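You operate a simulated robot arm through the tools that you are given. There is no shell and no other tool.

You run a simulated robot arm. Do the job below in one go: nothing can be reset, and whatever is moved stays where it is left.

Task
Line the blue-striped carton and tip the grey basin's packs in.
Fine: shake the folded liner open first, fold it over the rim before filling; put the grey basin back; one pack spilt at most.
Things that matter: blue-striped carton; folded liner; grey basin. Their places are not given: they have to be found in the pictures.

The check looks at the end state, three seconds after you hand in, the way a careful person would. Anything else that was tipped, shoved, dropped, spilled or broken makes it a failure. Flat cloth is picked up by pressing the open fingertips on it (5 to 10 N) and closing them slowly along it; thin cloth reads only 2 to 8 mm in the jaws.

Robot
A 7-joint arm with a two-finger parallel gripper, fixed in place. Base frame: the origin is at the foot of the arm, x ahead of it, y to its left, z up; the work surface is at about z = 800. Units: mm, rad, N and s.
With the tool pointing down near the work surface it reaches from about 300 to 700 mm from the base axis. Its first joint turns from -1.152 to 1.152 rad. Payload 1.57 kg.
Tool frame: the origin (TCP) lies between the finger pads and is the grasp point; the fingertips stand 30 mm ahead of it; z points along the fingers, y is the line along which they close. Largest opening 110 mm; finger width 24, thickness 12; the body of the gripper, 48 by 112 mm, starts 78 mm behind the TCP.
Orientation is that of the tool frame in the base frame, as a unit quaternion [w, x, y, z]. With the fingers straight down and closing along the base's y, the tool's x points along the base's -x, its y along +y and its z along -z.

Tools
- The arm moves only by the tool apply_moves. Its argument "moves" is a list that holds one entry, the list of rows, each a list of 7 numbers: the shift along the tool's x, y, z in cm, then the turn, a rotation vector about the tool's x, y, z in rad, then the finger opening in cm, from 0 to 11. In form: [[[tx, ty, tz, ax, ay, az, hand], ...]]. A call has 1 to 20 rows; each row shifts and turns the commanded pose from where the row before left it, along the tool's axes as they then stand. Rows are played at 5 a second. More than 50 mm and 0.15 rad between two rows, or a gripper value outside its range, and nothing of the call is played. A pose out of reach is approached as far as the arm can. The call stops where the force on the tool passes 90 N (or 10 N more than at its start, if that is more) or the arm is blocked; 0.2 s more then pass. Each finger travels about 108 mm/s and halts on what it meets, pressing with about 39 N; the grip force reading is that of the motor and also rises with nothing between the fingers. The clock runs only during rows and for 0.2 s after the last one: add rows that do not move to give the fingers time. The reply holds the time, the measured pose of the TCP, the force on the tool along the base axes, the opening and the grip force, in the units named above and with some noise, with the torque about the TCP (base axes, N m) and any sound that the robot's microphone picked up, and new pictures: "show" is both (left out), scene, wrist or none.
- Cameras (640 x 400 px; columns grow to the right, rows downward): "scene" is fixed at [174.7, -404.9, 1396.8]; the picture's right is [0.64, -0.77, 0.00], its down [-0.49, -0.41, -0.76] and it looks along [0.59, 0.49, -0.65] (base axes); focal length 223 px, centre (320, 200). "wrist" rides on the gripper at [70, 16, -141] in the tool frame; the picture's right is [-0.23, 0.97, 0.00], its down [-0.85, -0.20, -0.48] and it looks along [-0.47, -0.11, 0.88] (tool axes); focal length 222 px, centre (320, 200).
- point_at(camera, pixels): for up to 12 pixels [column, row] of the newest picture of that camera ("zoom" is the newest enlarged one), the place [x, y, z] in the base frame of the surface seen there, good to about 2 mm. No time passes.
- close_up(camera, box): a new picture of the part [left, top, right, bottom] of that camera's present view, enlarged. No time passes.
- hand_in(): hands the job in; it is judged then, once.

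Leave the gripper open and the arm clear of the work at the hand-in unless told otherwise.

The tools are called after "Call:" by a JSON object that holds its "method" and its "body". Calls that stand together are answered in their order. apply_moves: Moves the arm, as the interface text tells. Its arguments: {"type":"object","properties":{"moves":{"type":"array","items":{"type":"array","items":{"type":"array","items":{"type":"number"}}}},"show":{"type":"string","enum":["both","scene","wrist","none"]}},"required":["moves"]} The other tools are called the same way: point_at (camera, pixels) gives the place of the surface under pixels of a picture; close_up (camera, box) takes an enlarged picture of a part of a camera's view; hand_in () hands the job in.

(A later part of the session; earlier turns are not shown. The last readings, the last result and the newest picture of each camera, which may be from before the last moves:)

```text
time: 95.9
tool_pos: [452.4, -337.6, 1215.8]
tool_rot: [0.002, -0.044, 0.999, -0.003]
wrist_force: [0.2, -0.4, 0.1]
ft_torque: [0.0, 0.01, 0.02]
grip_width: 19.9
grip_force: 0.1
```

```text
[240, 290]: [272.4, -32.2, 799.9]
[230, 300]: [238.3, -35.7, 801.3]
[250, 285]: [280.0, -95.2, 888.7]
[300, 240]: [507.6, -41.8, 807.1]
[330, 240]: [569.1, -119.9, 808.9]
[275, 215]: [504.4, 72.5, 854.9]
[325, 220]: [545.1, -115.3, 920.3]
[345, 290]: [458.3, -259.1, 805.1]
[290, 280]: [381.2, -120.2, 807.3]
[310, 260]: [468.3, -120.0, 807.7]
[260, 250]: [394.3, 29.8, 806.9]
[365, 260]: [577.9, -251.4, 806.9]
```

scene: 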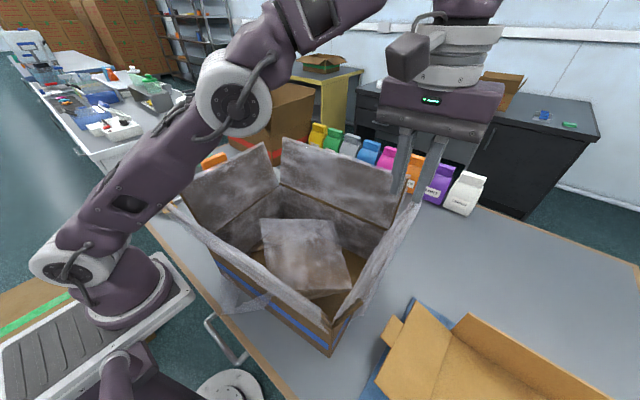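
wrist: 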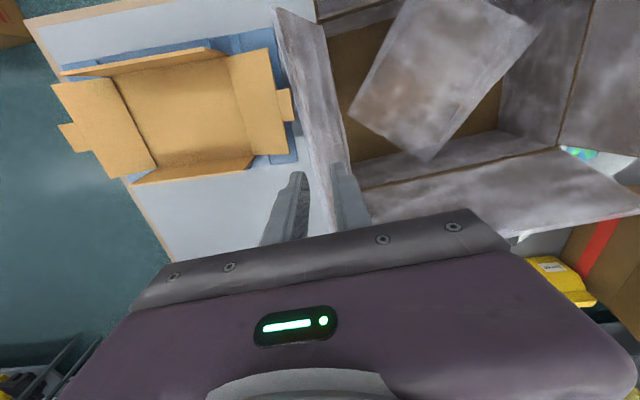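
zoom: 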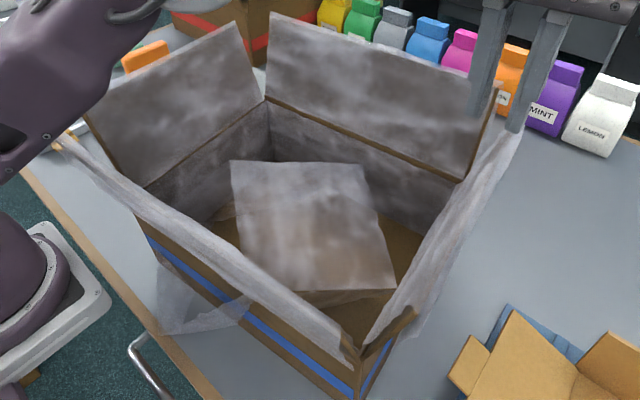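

It's changing more slowly now. I'll hold still for a couple of seconds and compare again.

Call:
{"method": "apply_moves", "body": {"moves": [[[0, 0, 0, 0, 0, 0, 2], [0, 0, 0, 0, 0, 0, 2], [0, 0, 0, 0, 0, 0, 2], [0, 0, 0, 0, 0, 0, 2], [0, 0, 0, 0, 0, 0, 2], [0, 0, 0, 0, 0, 0, 2], [0, 0, 0, 0, 0, 0, 2], [0, 0, 0, 0, 0, 0, 2], [0, 0, 0, 0, 0, 0, 2], [0, 0, 0, 0, 0, 0, 2]]], "show": "both"}}

Call:
{"method": "close_up", "body": {"camera": "scene", "box": [190, 130, 430, 350]}}

```text
time: 98.1
tool_pos: [452.6, -338.3, 1216.0]
tool_rot: [0.002, -0.045, 0.999, -0.001]
wrist_force: [0.2, -0.6, 0.1]
ft_torque: [-0.01, 0.05, -0.01]
grip_width: 20.2
grip_force: 0.0
```

scene: 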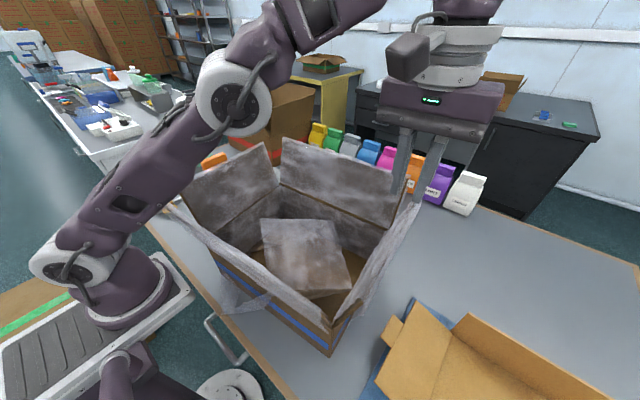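
wrist: 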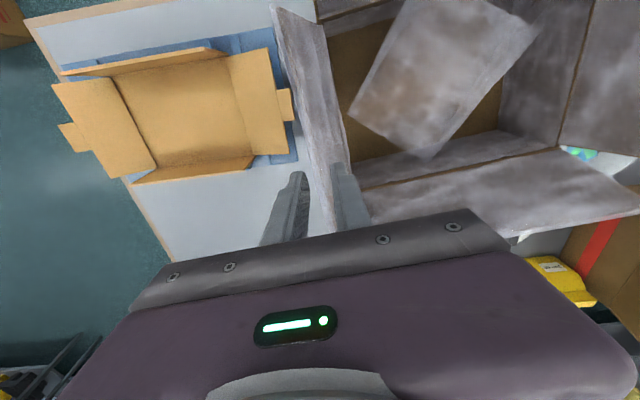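

```text
1.82 times, centred on (310, 240) of scene
```

zoom: 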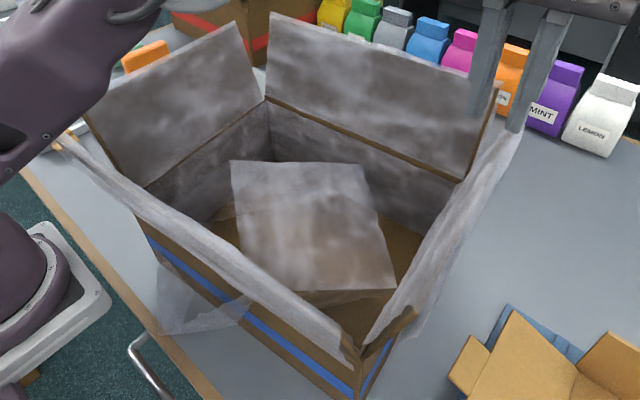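

It has settled, with no further change. I'll move to a high viewpoint over the near side to look straight down into the carton and judge the liner's state.

Call:
{"method": "apply_moves", "body": {"moves": [[[2.0, 3.5, -2.0, 0, 0, 0, 2], [2.5, 4.0, -1.0, 0, 0, 0, 2], [2.5, 4.0, 0, 0, 0, 0, 2], [2.5, 4.0, 0, 0, 0, 0, 2], [2.5, 4.0, 0, 0, 0, 0, 2], [0, 2.0, 0, 0, 0, 0, 2], [0, 0, 0, 0, 0, 0, 2]]], "show": "both"}}

Call:
{"method": "close_up", "body": {"camera": "wrist", "box": [80, 0, 500, 240]}}

Call:
{"method": "close_up", "body": {"camera": "scene", "box": [160, 130, 430, 360]}}

```text
time: 99.7
tool_pos: [313.7, -137.8, 1245.0]
tool_rot: [0.002, -0.046, 0.999, -0.003]
wrist_force: [-0.7, -0.1, -0.8]
ft_torque: [0.02, -0.01, -0.02]
grip_width: 20.1
grip_force: 0.0
```

scene: 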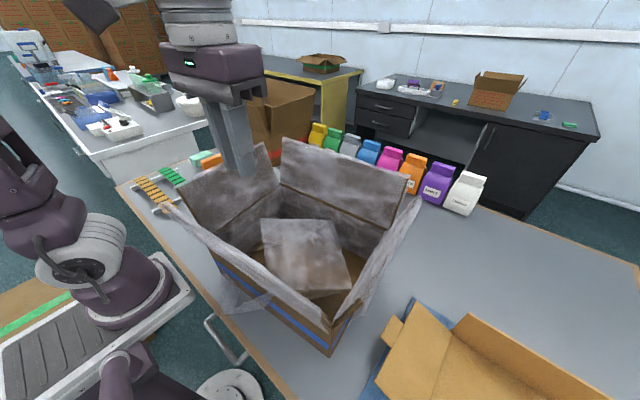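
wrist: 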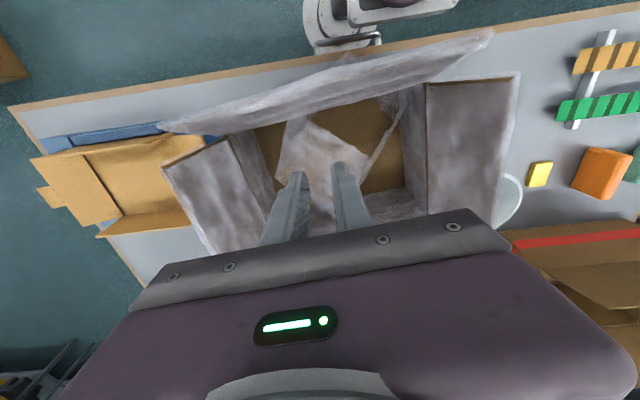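

```text
1.52 times, centred on (290, 120) of wrist
```

zoom: 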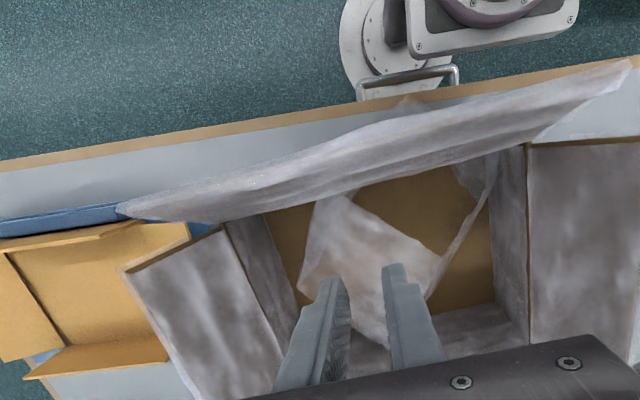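

```text
1.74 times, centred on (295, 245) of scene
```

zoom: 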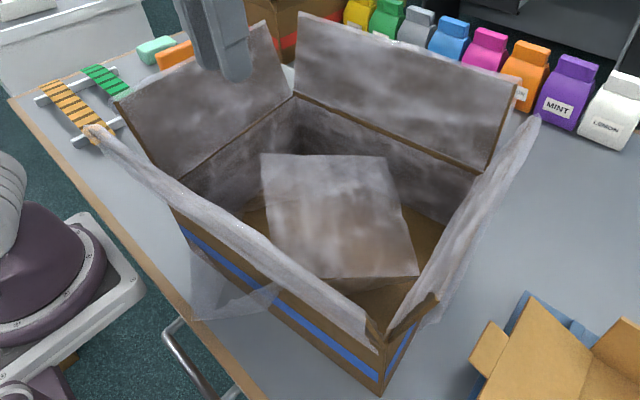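

All four collars are folded outside the flaps and the liner has stopped moving. Next is the basin. I'll carry the hand high over the carton to the basin side and look at it closely before choosing a grip.

Call:
{"method": "apply_moves", "body": {"moves": [[[-1.77, 3.99, 0, 0, 0, 0, 6], [-1.77, 3.99, 0, 0, 0, 0, 6], [-1.77, 3.99, 0, 0, 0, 0, 6], [-1.77, 3.99, 0, 0, 0, 0, 6], [-1.77, 3.99, 0, 0, 0, 0, 6], [-1.77, 3.99, 0, 0, 0, 0, 6], [-1.77, 3.99, 0, 0, 0, 0, 6], [-1.77, 3.99, 0, 0, 0, 0, 6], [-1.77, 3.99, 0, 0, 0, 0, 6], [-1.77, 3.99, 0, 0, 0, 0, 6], [0, 0, 4.5, 0, 0, 0, 6], [0, 0, 4.5, 0, 0, 0, 6], [0, 0, 4.0, 0, 0, 0, 6], [0, 0, 0, 0, 0, 0, 6]]], "show": "both"}}

Call:
{"method": "close_up", "body": {"camera": "wrist", "box": [240, 80, 460, 240]}}

Call:
{"method": "close_up", "body": {"camera": "scene", "box": [160, 130, 430, 360]}}

```text
time: 102.7
tool_pos: [455.8, 275.3, 1112.6]
tool_rot: [0.002, -0.045, 0.999, -0.002]
wrist_force: [-0.3, 0.7, 0.2]
ft_torque: [0.0, 0.01, -0.02]
grip_width: 60.1
grip_force: 0.1
```

scene: 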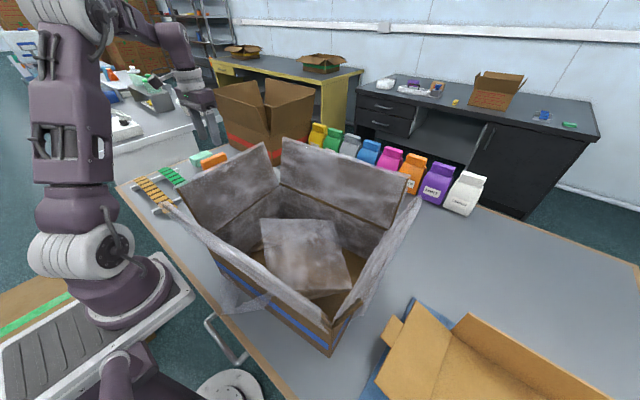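
wrist: 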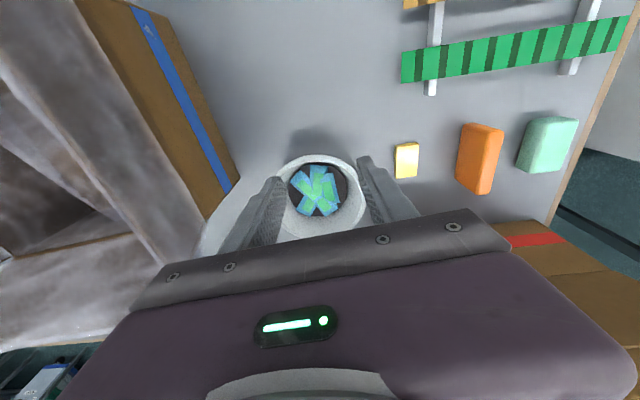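

```text
2.50 times, centred on (350, 160) of wrist
```

zoom: 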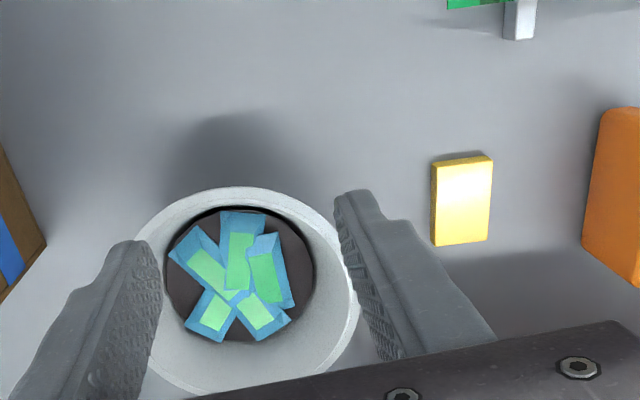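

```text
1.74 times, centred on (295, 245) of scene
```

zoom: 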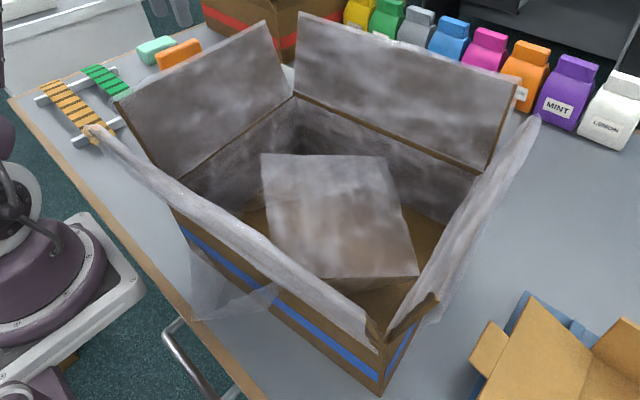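

The basin is partly hidden by the hand. I'll draw back about 90 mm to see all of it.

Call:
{"method": "apply_moves", "body": {"moves": [[[4.5, 0, 0, 0, 0, 0, 11], [4.5, 0.5, 0, 0, 0, 0, 11], [0, 0, 0, 0, 0, 0, 11]]], "show": "wrist"}}

Call:
{"method": "close_up", "body": {"camera": "wrist", "box": [260, 130, 400, 240]}}

```text
time: 103.5
tool_pos: [363.7, 269.2, 1114.6]
tool_rot: [0.002, -0.045, 0.999, -0.001]
wrist_force: [-0.4, -0.7, -0.3]
ft_torque: [0.02, 0.0, 0.03]
grip_width: 109.9
grip_force: 0.1
```

wrist: 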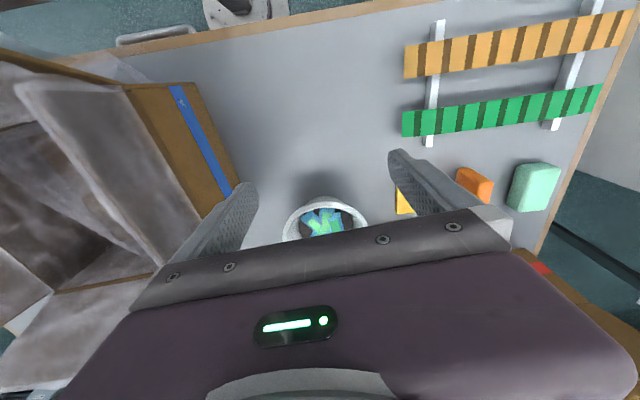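

```text
3.64 times, centred on (330, 185) of wrist
```

zoom: 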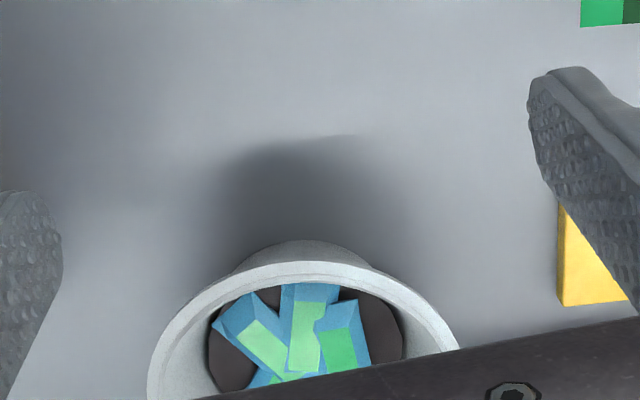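

That was the wrong way. The basin shows better with the hand further forward, so I'll move forward about 170 mm.

Call:
{"method": "apply_moves", "body": {"moves": [[[-4.5, 0, 0, 0, 0, 0, 11], [-4.5, 0, 0, 0, 0, 0, 11], [-4.5, 0, 0, 0, 0, 0, 11], [-3.5, 0, 0, 0, 0, 0, 11], [0, 0, 0, 0, 0, 0, 11]]], "show": "wrist"}}

Call:
{"method": "close_up", "body": {"camera": "wrist", "box": [230, 80, 410, 230]}}

```text
time: 104.7
tool_pos: [535.3, 287.6, 1116.6]
tool_rot: [0.002, -0.046, 0.999, -0.002]
wrist_force: [1.0, 0.0, -0.8]
ft_torque: [-0.01, 0.05, 0.01]
grip_width: 110.0
grip_force: 0.0
```

wrist: 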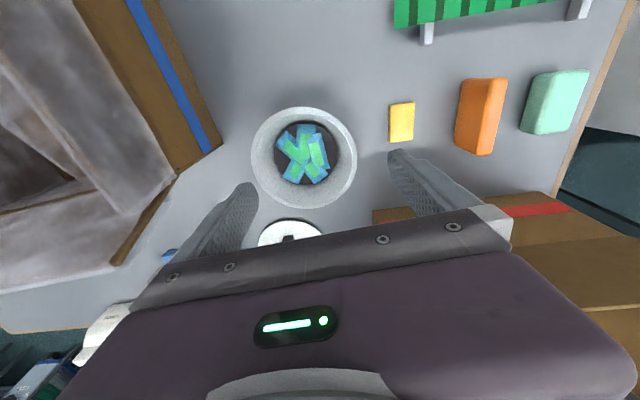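

```text
2.67 times, centred on (320, 155) of wrist
```

zoom: 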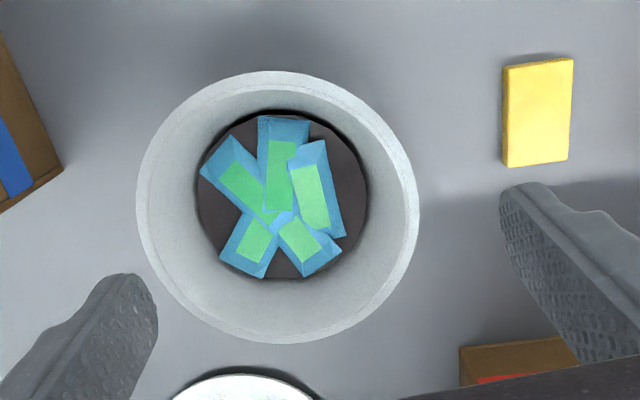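

The whole basin is visible now, with five blue-green packs in its bottom. I'll measure its rim and wall.

Call:
{"method": "point_at", "body": {"camera": "zoom", "pixels": [[141, 200], [414, 205], [280, 76], [275, 338], [180, 110], [380, 120], [185, 310], [375, 295], [170, 200], [385, 205], [200, 195], [364, 205]]}}

Call:
{"method": "point_at", "body": {"camera": "zoom", "pixels": [[156, 200], [398, 205], [280, 92], [275, 325], [280, 118], [272, 280], [240, 180], [285, 150], [320, 185], [250, 245], [310, 245], [345, 160]]}}

Call:
{"method": "point_at", "body": {"camera": "wrist", "pixels": [[290, 230], [285, 240], [400, 120], [480, 115], [380, 215], [500, 215], [170, 258], [120, 260], [150, 215], [215, 145], [180, 170], [395, 215]]}}

```text
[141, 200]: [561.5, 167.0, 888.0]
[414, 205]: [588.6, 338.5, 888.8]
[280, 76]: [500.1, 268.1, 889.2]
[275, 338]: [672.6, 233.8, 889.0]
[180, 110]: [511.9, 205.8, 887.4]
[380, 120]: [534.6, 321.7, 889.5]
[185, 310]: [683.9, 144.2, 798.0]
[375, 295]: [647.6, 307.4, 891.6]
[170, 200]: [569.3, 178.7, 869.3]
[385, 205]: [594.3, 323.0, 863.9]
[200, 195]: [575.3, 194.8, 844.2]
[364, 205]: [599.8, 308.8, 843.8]
```

```text
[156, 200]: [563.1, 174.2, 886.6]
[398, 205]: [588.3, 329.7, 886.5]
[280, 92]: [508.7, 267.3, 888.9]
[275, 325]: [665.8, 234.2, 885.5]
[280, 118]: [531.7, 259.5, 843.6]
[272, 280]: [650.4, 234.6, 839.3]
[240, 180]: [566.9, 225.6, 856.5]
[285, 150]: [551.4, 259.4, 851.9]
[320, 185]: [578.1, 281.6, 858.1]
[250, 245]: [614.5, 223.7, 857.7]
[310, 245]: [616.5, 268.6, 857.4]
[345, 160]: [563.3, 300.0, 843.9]
```

```text
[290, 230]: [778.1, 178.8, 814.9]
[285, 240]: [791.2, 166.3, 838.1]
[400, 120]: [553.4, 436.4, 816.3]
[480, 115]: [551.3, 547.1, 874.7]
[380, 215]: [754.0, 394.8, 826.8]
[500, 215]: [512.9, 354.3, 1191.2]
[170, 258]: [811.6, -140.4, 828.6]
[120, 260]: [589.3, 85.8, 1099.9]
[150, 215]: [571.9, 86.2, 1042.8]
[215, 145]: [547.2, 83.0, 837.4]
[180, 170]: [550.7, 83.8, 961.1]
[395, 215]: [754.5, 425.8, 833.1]
```

The basin's centre is at about (585,252), with outer rim radius 87 at z≈889. The inside wall flares about 26° down to a floor at z≈844, with the packs at 852–858. I'll grip the wall on its near-left side, at 120° around the rim, tilting the hand 26° so the fingers lie along the wall. First I'll lower, turn and tilt.

Call:
{"method": "apply_moves", "body": {"moves": [[[-0.13, 1.76, 3.57, 0, 0, 0, 8], [-0.13, 1.76, 3.57, 0, 0, 0, 6], [-0.12, 1.77, 3.56, 0, 0, 0, 5], [0, 0, 0, 0, 0, -0.145, 5], [0, 0, 0, 0, 0, -0.145, 5], [0, 0, 0, 0, 0, -0.145, 5], [0, 0, 0, 0.15, 0, 0, 5], [0, 0, 0, 0.15, 0, 0, 5], [0, 0, 0, 0.15, 0, 0, 5], [0, 0, 0, 0, 0, 0, 5]]], "show": "both"}}

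```text
time: 106.9
tool_pos: [532.7, 339.1, 1007.4]
tool_rot: [0.059, -0.253, 0.941, -0.218]
wrist_force: [-0.2, -0.7, 0.4]
ft_torque: [0.01, 0.03, 0.01]
grip_width: 50.0
grip_force: 0.1
```

scene: 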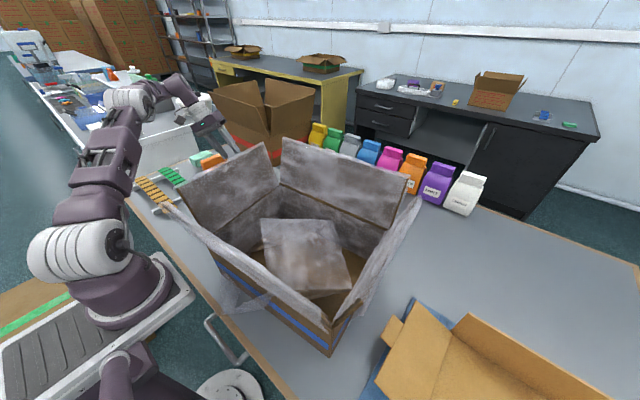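
wrist: 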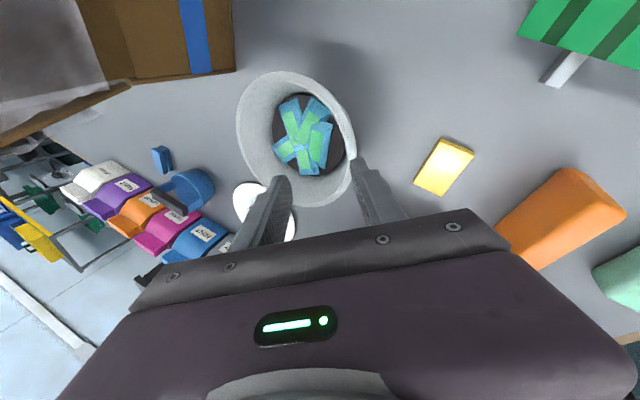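

The orientation is as planned. I'll move down to the pre-grip point, with the tips just above the rim and straddling the wall.

Call:
{"method": "apply_moves", "body": {"moves": [[[-0.02, 1.17, 2.36, 0, 0, 0, 5], [0, 1.17, 2.36, 0, 0, 0, 5], [0, 1.16, 2.35, 0, 0, 0, 5], [0, 0, 0, 0, 0, 0, 5]]], "show": "both"}}

Call:
{"method": "close_up", "body": {"camera": "wrist", "box": [200, 40, 440, 250]}}

```text
time: 107.9
tool_pos: [533.6, 339.0, 928.0]
tool_rot: [0.059, -0.253, 0.941, -0.218]
wrist_force: [-0.5, -0.6, -1.1]
ft_torque: [-0.02, 0.01, -0.02]
grip_width: 49.9
grip_force: 0.1
```

scene: 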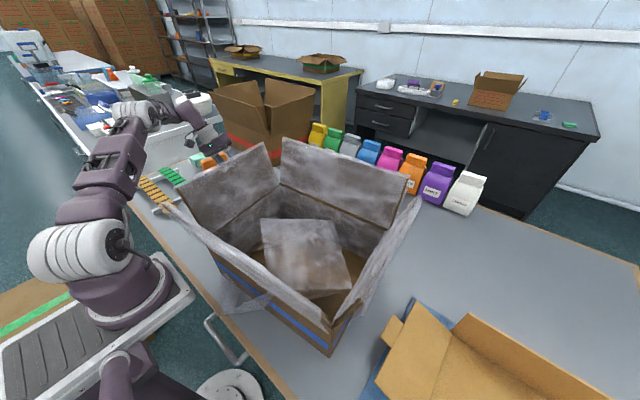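
wrist: 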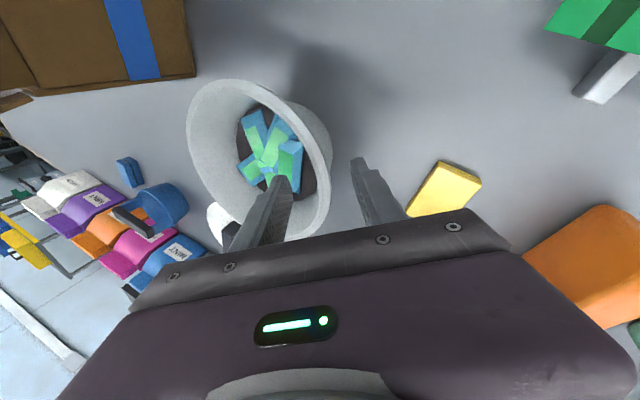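

```text
1.90 times, centred on (320, 145) of wrist
```

zoom: 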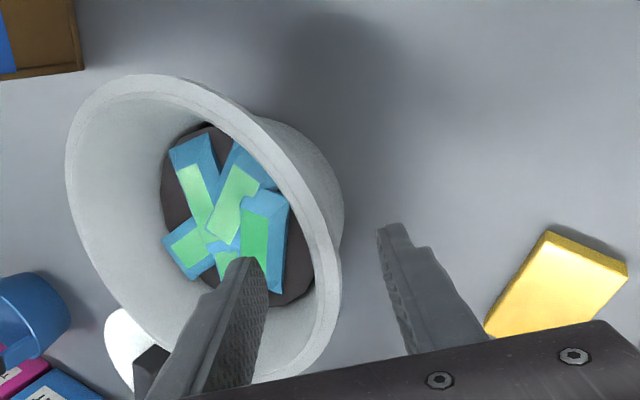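

The fingers straddle the wall, inner finger over the inside and outer finger outside. I'll advance 50 mm along the wall direction.

Call:
{"method": "apply_moves", "body": {"moves": [[[0, 0, 1.5, 0, 0, 0, 5], [0, 0, 1.5, 0, 0, 0, 5], [0, 0, 1.2, 0, 0, 0, 5], [0, 0, 0.8, 0, 0, 0, 5], [0, 0, 0, 0, 0, 0, 5]]], "show": "wrist"}}

Call:
{"method": "close_up", "body": {"camera": "wrist", "box": [180, 60, 420, 250]}}

```text
time: 109.1
tool_pos: [544.8, 321.4, 883.5]
tool_rot: [0.059, -0.253, 0.94, -0.219]
wrist_force: [-0.5, 0.6, -0.3]
ft_torque: [0.01, 0.03, -0.01]
grip_width: 49.9
grip_force: 0.0
```

wrist: 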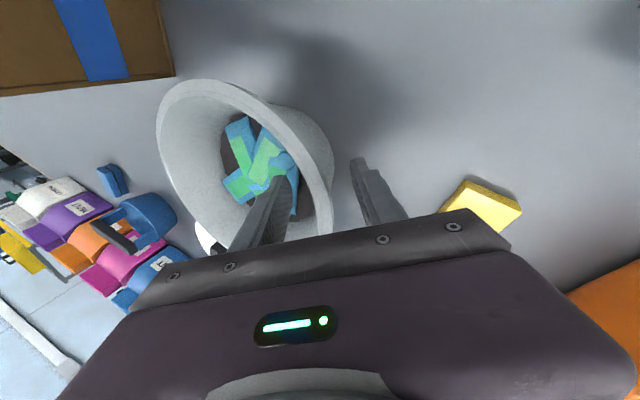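

```text
2.11 times, centred on (300, 155) of wrist
```

zoom: 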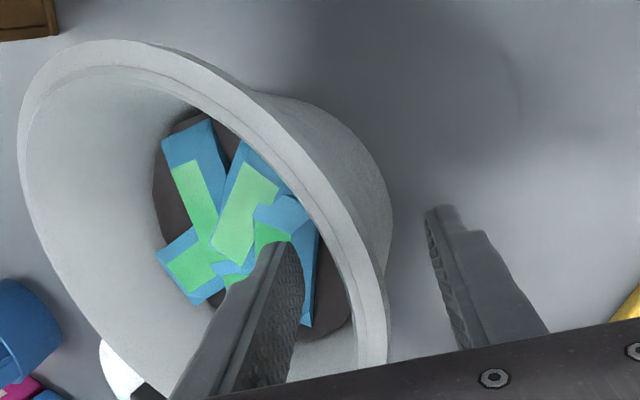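

The TCP is at the planned grip point with no contact. I'll close slowly on the wall.

Call:
{"method": "apply_moves", "body": {"moves": [[[0, 0, 0, 0, 0, 0, 4.4], [0, 0, 0, 0, 0, 0, 3.8], [0, 0, 0, 0, 0, 0, 3.2], [0, 0, 0, 0, 0, 0, 2.6], [0, 0, 0, 0, 0, 0, 2.0], [0, 0, 0, 0, 0, 0, 1.5], [0, 0, 0, 0, 0, 0, 1.0], [0, 0, 0, 0, 0, 0, 0.6], [0, 0, 0, 0, 0, 0, 0.2], [0, 0, 0, 0, 0, 0, 0], [0, 0, 0, 0, 0, 0, 0]]], "show": "wrist"}}

Call:
{"method": "close_up", "body": {"camera": "wrist", "box": [180, 60, 420, 250]}}

```text
time: 111.5
tool_pos: [543.2, 322.1, 883.0]
tool_rot: [0.059, -0.253, 0.941, -0.218]
wrist_force: [-0.4, 0.2, -2.8]
ft_torque: [0.3, 0.15, 0.01]
grip_width: 4.4
grip_force: 24.9
```

wrist: 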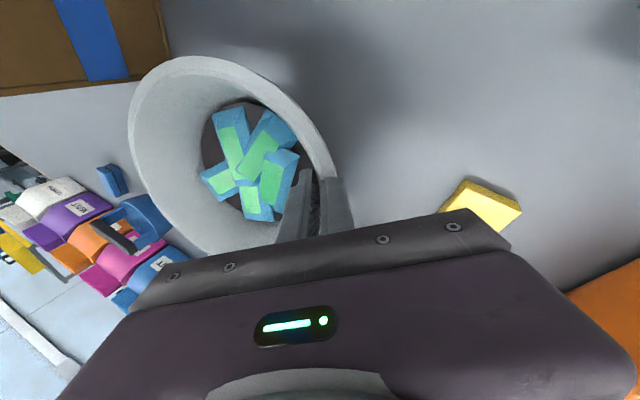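

```text
2.11 times, centred on (300, 155) of wrist
```

zoom: 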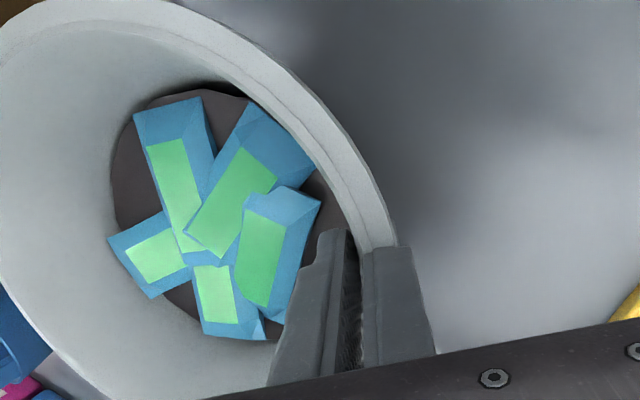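

The wall is held: jaws at 4.4 mm with rising grip force. The basin looks slightly shifted in the wrist view, so I'll check whether it's still level.

Call:
{"method": "point_at", "body": {"camera": "zoom", "pixels": [[380, 220], [300, 110], [220, 50], [100, 8], [20, 60], [350, 190], [160, 240], [120, 160], [60, 350], [200, 290], [260, 245], [180, 180]]}}

Call:
{"method": "apply_moves", "body": {"moves": [[[0, 0, 0, 0, 0, 0, 0], [0, 0, 0, 0, 0, 0, 0], [0, 0, 0, 0, 0, 0, 0]]], "show": "both"}}

```text
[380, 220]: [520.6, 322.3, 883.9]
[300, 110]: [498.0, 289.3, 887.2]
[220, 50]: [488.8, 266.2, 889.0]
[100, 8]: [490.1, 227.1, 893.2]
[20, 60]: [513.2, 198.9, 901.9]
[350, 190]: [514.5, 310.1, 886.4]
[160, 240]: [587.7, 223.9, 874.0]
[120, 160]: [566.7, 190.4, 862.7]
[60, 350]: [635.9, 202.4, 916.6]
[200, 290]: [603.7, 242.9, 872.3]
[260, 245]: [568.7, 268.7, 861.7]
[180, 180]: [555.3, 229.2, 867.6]
```

```text
time: 112.3
tool_pos: [544.4, 320.8, 883.2]
tool_rot: [0.059, -0.253, 0.941, -0.218]
wrist_force: [0.4, 0.5, -4.1]
ft_torque: [0.3, 0.12, 0.01]
grip_width: 4.8
grip_force: 24.9
```

scene: 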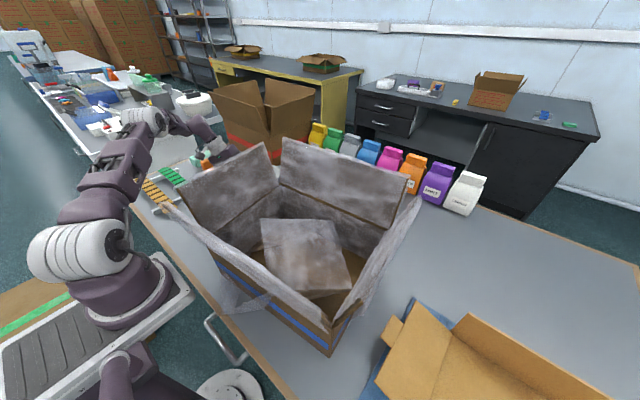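
wrist: 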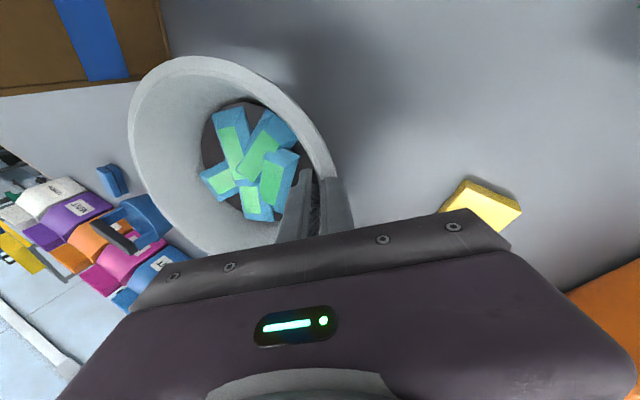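

The far side of the rim has risen to about z=917 while the gripped side is at 884, so the basin tilted about 11° to match the fingers. The wall is steeper than I assumed. I'll turn the hand back upright by 0.19 rad, keeping hold, to set the basin level again.

Call:
{"method": "apply_moves", "body": {"moves": [[[0, 0, 0, -0.05, 0, 0, 0], [0, 0, 0, -0.05, 0, 0, 0], [0, 0, 0, -0.05, 0, 0, 0], [0, 0, 0, -0.04, 0, 0, 0], [0, 0, 0, 0, 0, 0, 0]]], "show": "wrist"}}

Call:
{"method": "close_up", "body": {"camera": "wrist", "box": [140, 40, 400, 260]}}

```text
time: 113.5
tool_pos: [546.0, 321.1, 885.6]
tool_rot: [0.037, -0.258, 0.957, -0.127]
wrist_force: [7.2, -1.5, 21.4]
ft_torque: [-0.97, -0.38, 0.42]
grip_width: 5.0
grip_force: 25.3
```

wrist: 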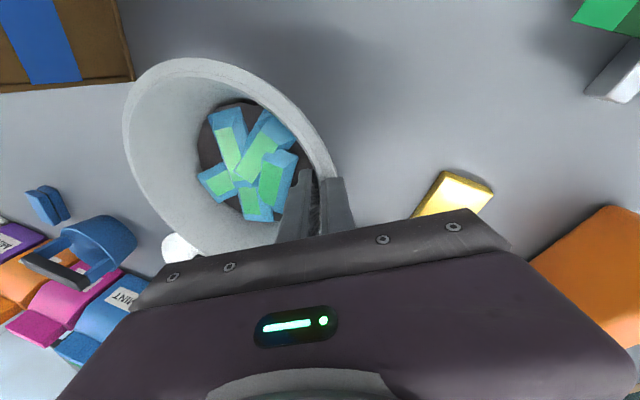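

```text
1.82 times, centred on (270, 150) of wrist
```

zoom: 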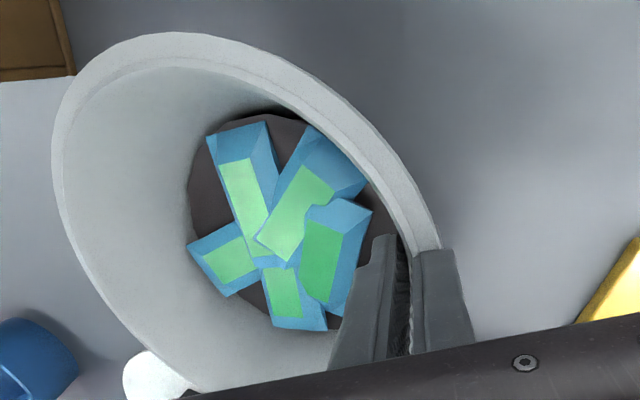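

Levelling pressed the base onto the table (21 N up). I'll raise 3 mm to relieve it and re-check the rim heights.

Call:
{"method": "apply_moves", "body": {"moves": [[[0, -0.08, -0.29, 0, 0, 0, 0], [0, 0, 0, 0, 0, 0, 0]]], "show": "wrist"}}

Call:
{"method": "close_up", "body": {"camera": "wrist", "box": [100, 40, 400, 260]}}

Call:
{"method": "point_at", "body": {"camera": "zoom", "pixels": [[430, 230], [370, 130], [290, 70], [200, 45], [120, 70], [95, 170], [110, 240], [160, 310], [210, 350], [250, 200], [300, 240], [235, 130]]}}

```text
time: 114.1
tool_pos: [543.1, 321.7, 886.6]
tool_rot: [0.033, -0.258, 0.957, -0.127]
wrist_force: [2.1, 0.5, 2.7]
ft_torque: [-0.5, -0.38, 0.16]
grip_width: 4.6
grip_force: 25.9
```

wrist: 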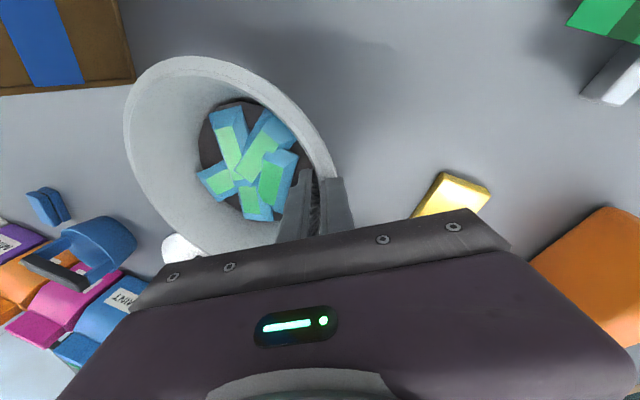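

```text
1.82 times, centred on (250, 150) of wrist
```

zoom: 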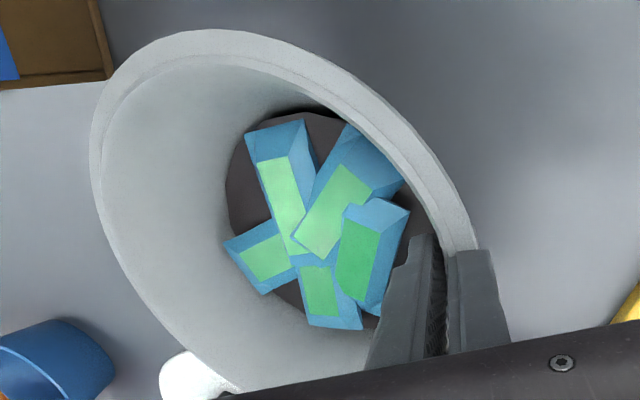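

```text
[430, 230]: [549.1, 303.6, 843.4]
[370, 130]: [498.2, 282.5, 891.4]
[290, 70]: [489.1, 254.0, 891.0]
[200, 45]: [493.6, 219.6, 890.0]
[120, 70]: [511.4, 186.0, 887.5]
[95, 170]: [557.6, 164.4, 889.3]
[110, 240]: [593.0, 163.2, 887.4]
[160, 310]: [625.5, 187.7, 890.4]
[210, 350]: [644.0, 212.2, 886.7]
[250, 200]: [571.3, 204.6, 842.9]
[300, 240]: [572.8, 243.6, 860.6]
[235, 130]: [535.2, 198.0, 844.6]
```

The rim now reads 887–891 all round, so the basin is level and gripped at 4.6 mm. Its centre has moved about 9 mm, to about (576,249), which I'll correct on return. I'll lift slowly by 30 mm and check.

Call:
{"method": "apply_moves", "body": {"moves": [[[0, -0.13, -0.48, 0, 0, 0, 0], [0, -0.26, -0.97, 0, 0, 0, 0], [0, -0.39, -1.45, 0, 0, 0, 0], [0, 0, 0, 0, 0, 0, 0], [0, 0, 0, 0, 0, 0, 0]]], "show": "both"}}

Call:
{"method": "close_up", "body": {"camera": "wrist", "box": [100, 40, 400, 260]}}

Call:
{"method": "point_at", "body": {"camera": "zoom", "pixels": [[370, 130], [290, 70], [200, 45], [120, 70], [95, 170], [110, 240], [160, 310], [210, 350]]}}

```text
time: 115.3
tool_pos: [544.2, 322.0, 919.1]
tool_rot: [0.034, -0.257, 0.957, -0.128]
wrist_force: [-0.3, -0.3, -3.5]
ft_torque: [0.28, 0.11, 0.01]
grip_width: 4.7
grip_force: 25.6
```

scene: 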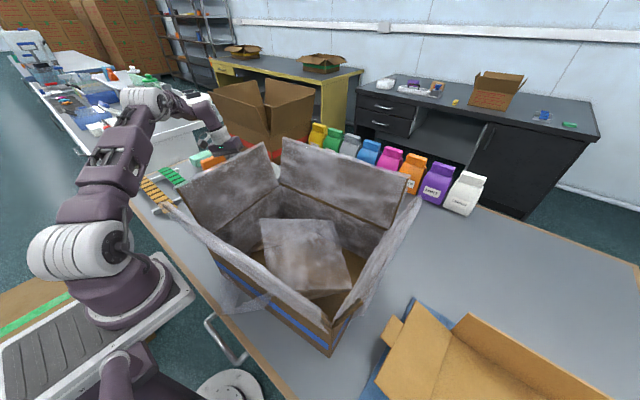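
wrist: 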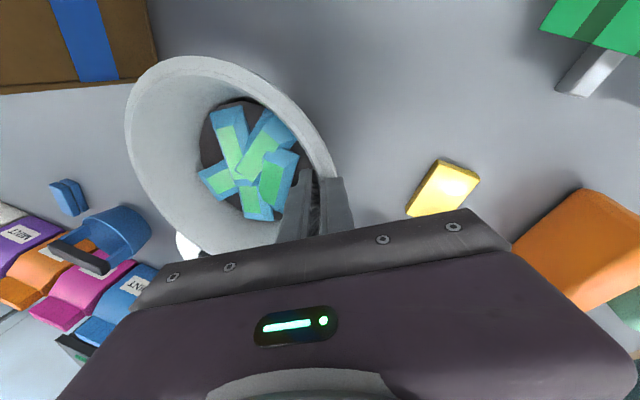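

```text
1.82 times, centred on (250, 150) of wrist
```

zoom: 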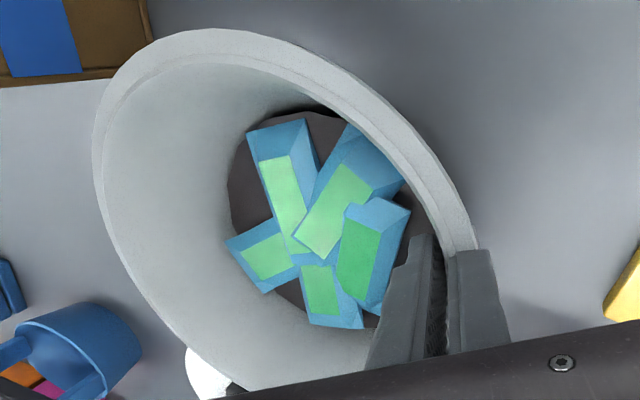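

```text
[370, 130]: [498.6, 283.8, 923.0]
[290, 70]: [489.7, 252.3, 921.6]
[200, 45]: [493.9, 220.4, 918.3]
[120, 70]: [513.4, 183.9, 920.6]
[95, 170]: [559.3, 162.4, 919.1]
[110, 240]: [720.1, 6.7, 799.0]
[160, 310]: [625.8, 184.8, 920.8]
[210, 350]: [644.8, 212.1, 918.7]
```

It's lifted level at 920 all round and reads 3.5 N, about 0.36 kg. I'll raise it further and draw it back toward the arm, clear of the carton's left flap, up to TCP z≈1250.

Call:
{"method": "apply_moves", "body": {"moves": [[[0, -0.5, -1.9, 0, 0, 0, 0], [0, -0.91, -3.38, 0, 0, 0, 0], [0.8, -0.5, -2.6, 0, 0, 0, 0], [1.7, -0.22, -3.32, 0, 0, 0, 0], [1.7, -0.22, -3.32, 0, 0, 0, 0], [1.7, -0.22, -3.32, 0, 0, 0, 0], [1.7, -0.22, -3.32, 0, 0, 0, 0], [1.7, -0.22, -3.32, 0, 0, 0, 0], [1.7, -0.22, -3.32, 0, 0, 0, 0], [1.7, -0.22, -3.32, 0, 0, 0, 0], [0.9, -0.11, -1.6, 0, 0, 0, 0], [0, 0, 0, 0, 0, 0, 0]]], "show": "both"}}

```text
time: 117.9
tool_pos: [398.2, 300.1, 1242.7]
tool_rot: [0.033, -0.257, 0.957, -0.128]
wrist_force: [0.7, -0.3, -4.2]
ft_torque: [0.27, 0.15, 0.04]
grip_width: 4.6
grip_force: 25.6
```

scene: 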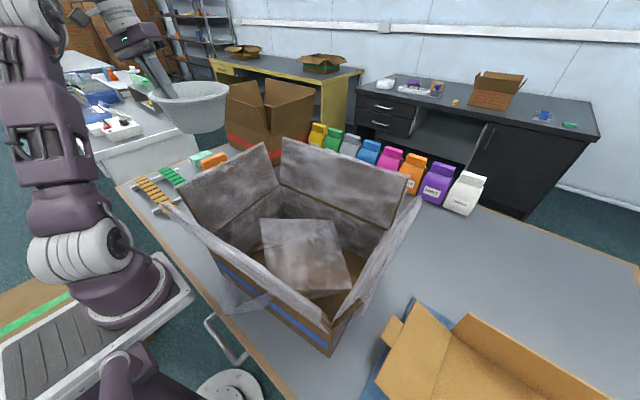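
wrist: 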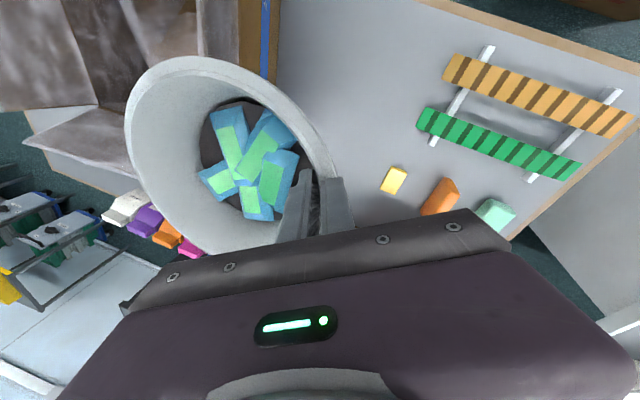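

The basin is level and steady, and all five packs are inside. I'll carry it across above the carton at the same height, keeping its base well above the flaps.

Call:
{"method": "apply_moves", "body": {"moves": [[[0.5, -1.7, 0.41, 0, 0, 0, 0], [0.97, -3.37, 0.82, 0, 0, 0, 0], [0.97, -3.37, 0.82, 0, 0, 0, 0], [0.97, -3.37, 0.82, 0, 0, 0, 0], [0.97, -3.37, 0.82, 0, 0, 0, 0], [0.97, -3.37, 0.82, 0, 0, 0, 0], [0.97, -3.37, 0.82, 0, 0, 0, 0], [0.97, -3.37, 0.82, 0, 0, 0, 0], [0.97, -3.37, 0.82, 0, 0, 0, 0], [0.97, -3.37, 0.82, 0, 0, 0, 0], [0.47, -1.67, 0.41, 0, 0, 0, 0], [0, 0, 0, 0, 0, 0, 0]]], "show": "both"}}

```text
time: 120.5
tool_pos: [491.1, -50.0, 1249.3]
tool_rot: [0.035, -0.257, 0.957, -0.128]
wrist_force: [1.3, 0.4, -4.8]
ft_torque: [0.29, 0.15, -0.05]
grip_width: 4.8
grip_force: 25.3
```

scene: 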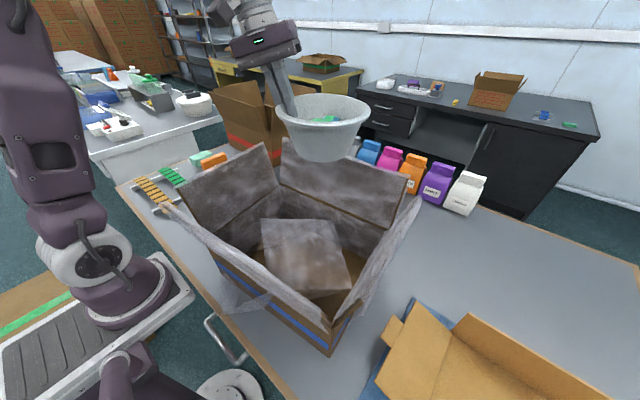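
wrist: 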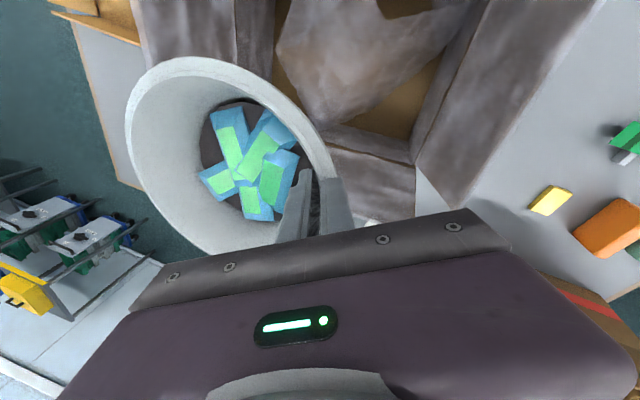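

The basin is over the carton, near (530,-119). I'll turn the hand about the vertical so the basin sits straight to the right of it, centred at about (491,-129), ready to tip.

Call:
{"method": "apply_moves", "body": {"moves": [[[0, 0, 0, 0, 0.02, 0.074, 0], [0, 0, 0, 0, 0.033, 0.123, 0], [0, 0, 0, 0, 0.033, 0.123, 0], [0, 0, 0, 0, 0.033, 0.123, 0], [0, 0, 0, 0, 0.013, 0.05, 0], [0, 0, 0, 0, 0, 0, 0]]], "show": "both"}}

Call:
{"method": "close_up", "body": {"camera": "scene", "box": [180, 40, 440, 260]}}

```text
time: 121.9
tool_pos: [490.0, -52.0, 1250.2]
tool_rot: [0.002, -0.006, 0.991, -0.132]
wrist_force: [-0.2, 0.2, -2.9]
ft_torque: [0.31, -0.02, 0.01]
grip_width: 4.5
grip_force: 25.7
```

scene: 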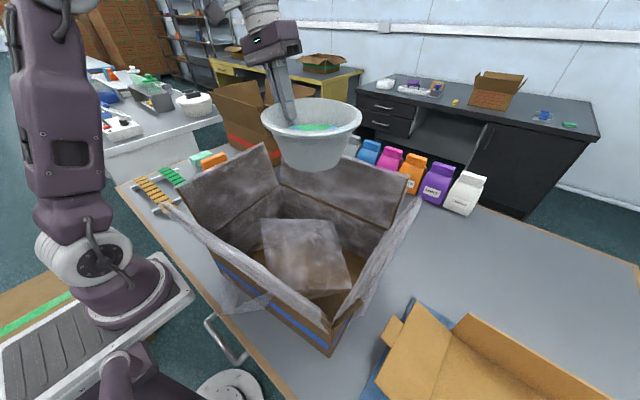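
wrist: 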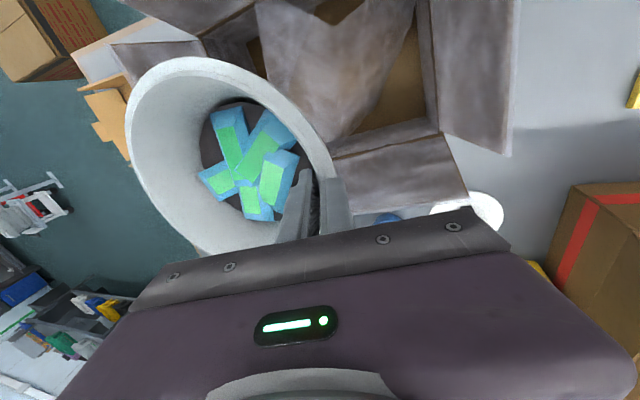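

```text
1.82 times, centred on (310, 150) of scene
```

zoom: 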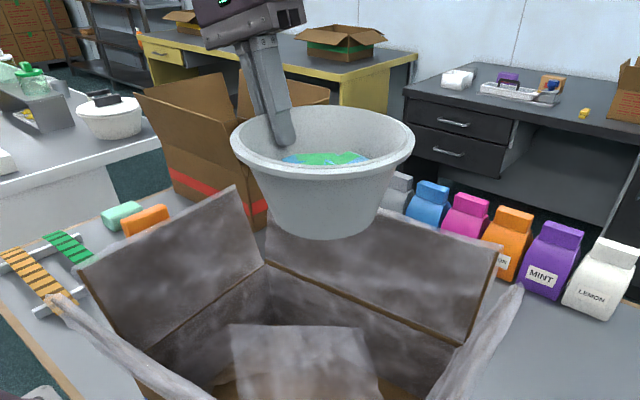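

The hand is lined up and the basin is over the middle of the carton. I'll start tipping slowly about the horizontal axis through the grip, near rim going down toward the arm. The first 0.6 rad, then I'll check.

Call:
{"method": "apply_moves", "body": {"moves": [[[0, 0, 0, 0, -0.058, 0.016, 0], [0, 0, 0, 0, -0.0966, 0.026, 0], [0, 0, 0, 0, -0.0966, 0.026, 0], [0, 0, 0, 0, -0.0966, 0.026, 0], [0, 0, 0, 0, -0.0966, 0.026, 0], [0, 0, 0, 0, -0.0966, 0.026, 0], [0, 0, 0, 0, 0, 0, 0]]], "show": "both"}}

Call:
{"method": "close_up", "body": {"camera": "scene", "box": [180, 40, 440, 260]}}

```text
time: 123.5
tool_pos: [491.5, -50.2, 1251.3]
tool_rot: [0.276, 0.029, 0.952, -0.125]
wrist_force: [0.4, 0.1, -4.1]
ft_torque: [0.29, 0.07, -0.03]
grip_width: 4.7
grip_force: 24.9
```

scene: 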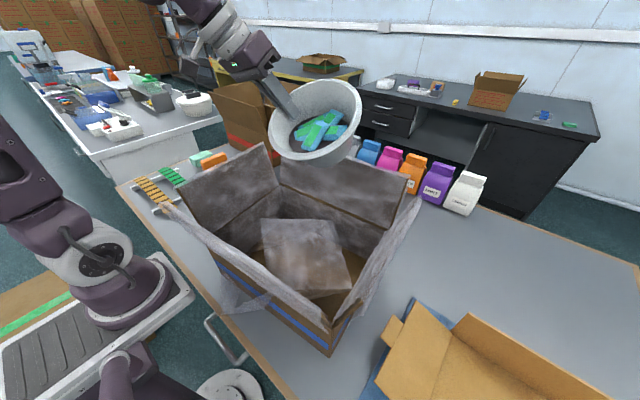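
wrist: 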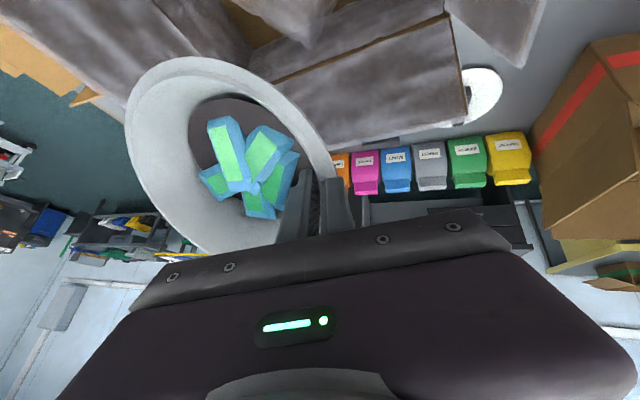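

```text
1.82 times, centred on (310, 150) of scene
```

zoom: 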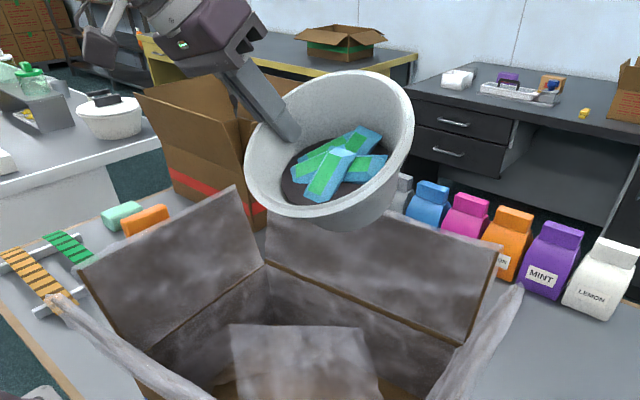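

The tip direction is right, with the opening toward the arm and over the carton, and the grip is steady. I'll continue another 0.6 rad.

Call:
{"method": "apply_moves", "body": {"moves": [[[0, 0, 0, 0, -0.0966, 0.026, 0], [0, 0, 0, 0, -0.0966, 0.026, 0], [0, 0, 0, 0, -0.0966, 0.026, 0], [0, 0, 0, 0, -0.0966, 0.026, 0], [0, 0, 0, 0, -0.0966, 0.026, 0], [0, 0, 0, 0, -0.0966, 0.026, 0], [0, 0, 0, 0, 0, 0, 0]]], "show": "both"}}

Call:
{"method": "close_up", "body": {"camera": "scene", "box": [180, 40, 440, 260]}}

```text
time: 125.1
tool_pos: [492.9, -51.3, 1255.4]
tool_rot: [0.545, 0.066, 0.829, -0.106]
wrist_force: [-0.4, 0.9, -1.5]
ft_torque: [0.12, 0.07, -0.01]
grip_width: 4.4
grip_force: 24.7
out of reach, approached as far as the arm can: row 5
```

scene: 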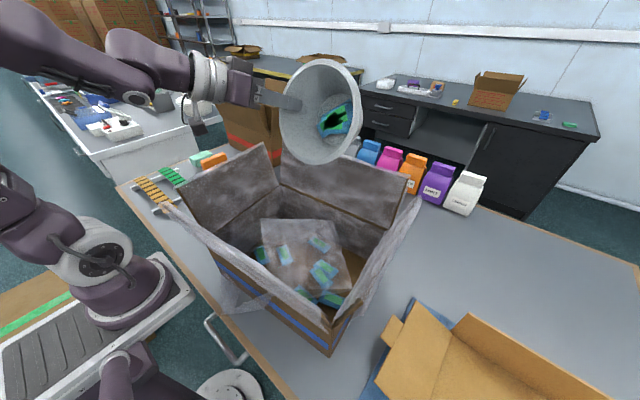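
wrist: 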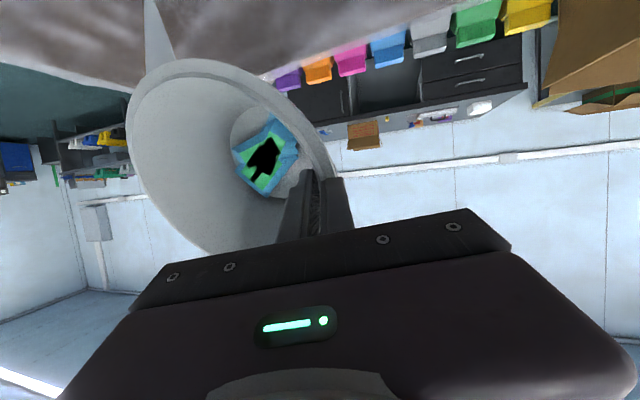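

```text
1.82 times, centred on (310, 150) of scene
```

zoom: 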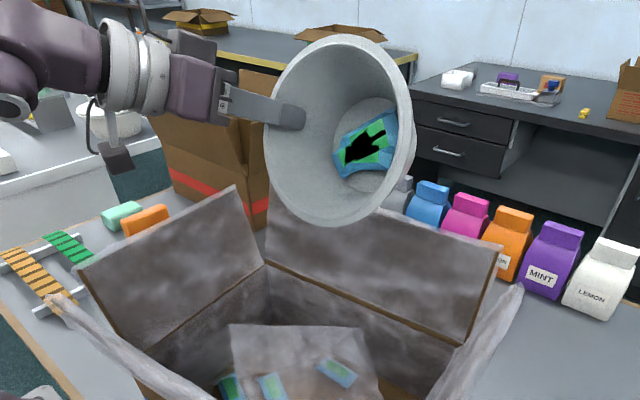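

Packs have dropped into the carton, with several visible around (262,255) to (335,300). The arm hit a reach limit at about this tilt. I'll look closely at what's left in the basin and what landed in the carton.

Call:
{"method": "close_up", "body": {"camera": "scene", "box": [220, 210, 400, 330]}}

Call:
{"method": "close_up", "body": {"camera": "scene", "box": [270, 50, 370, 170]}}

Call:
{"method": "close_up", "body": {"camera": "wrist", "box": [120, 50, 360, 260]}}

```text
3.33 times, centred on (310, 270) of scene
```

zoom: 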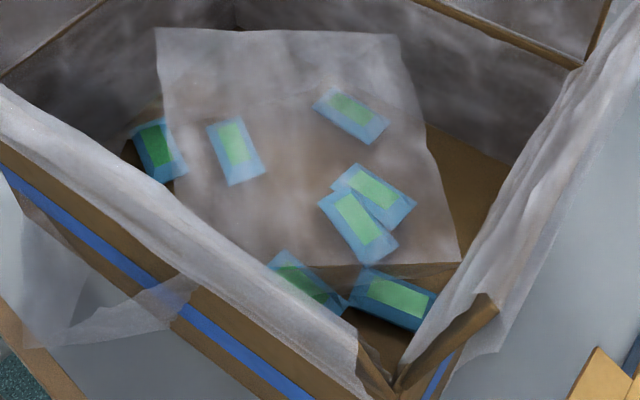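

```text
3.33 times, centred on (320, 110) of scene
```

zoom: 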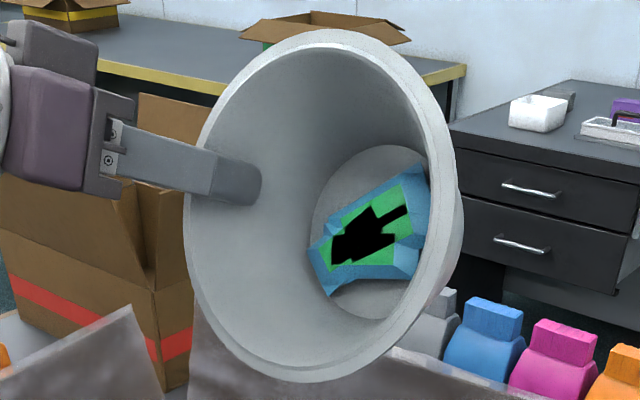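

```text
1.90 times, centred on (240, 155) of wrist
```

zoom: 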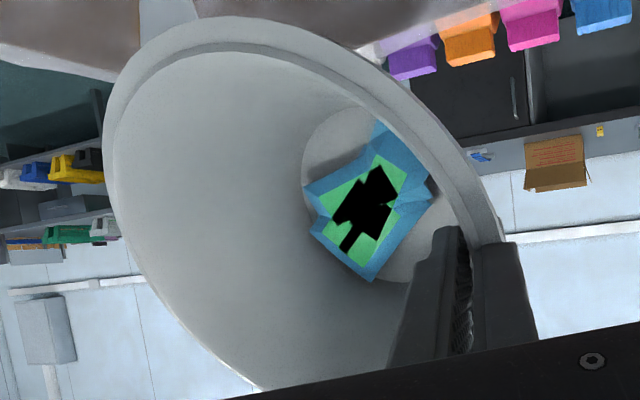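

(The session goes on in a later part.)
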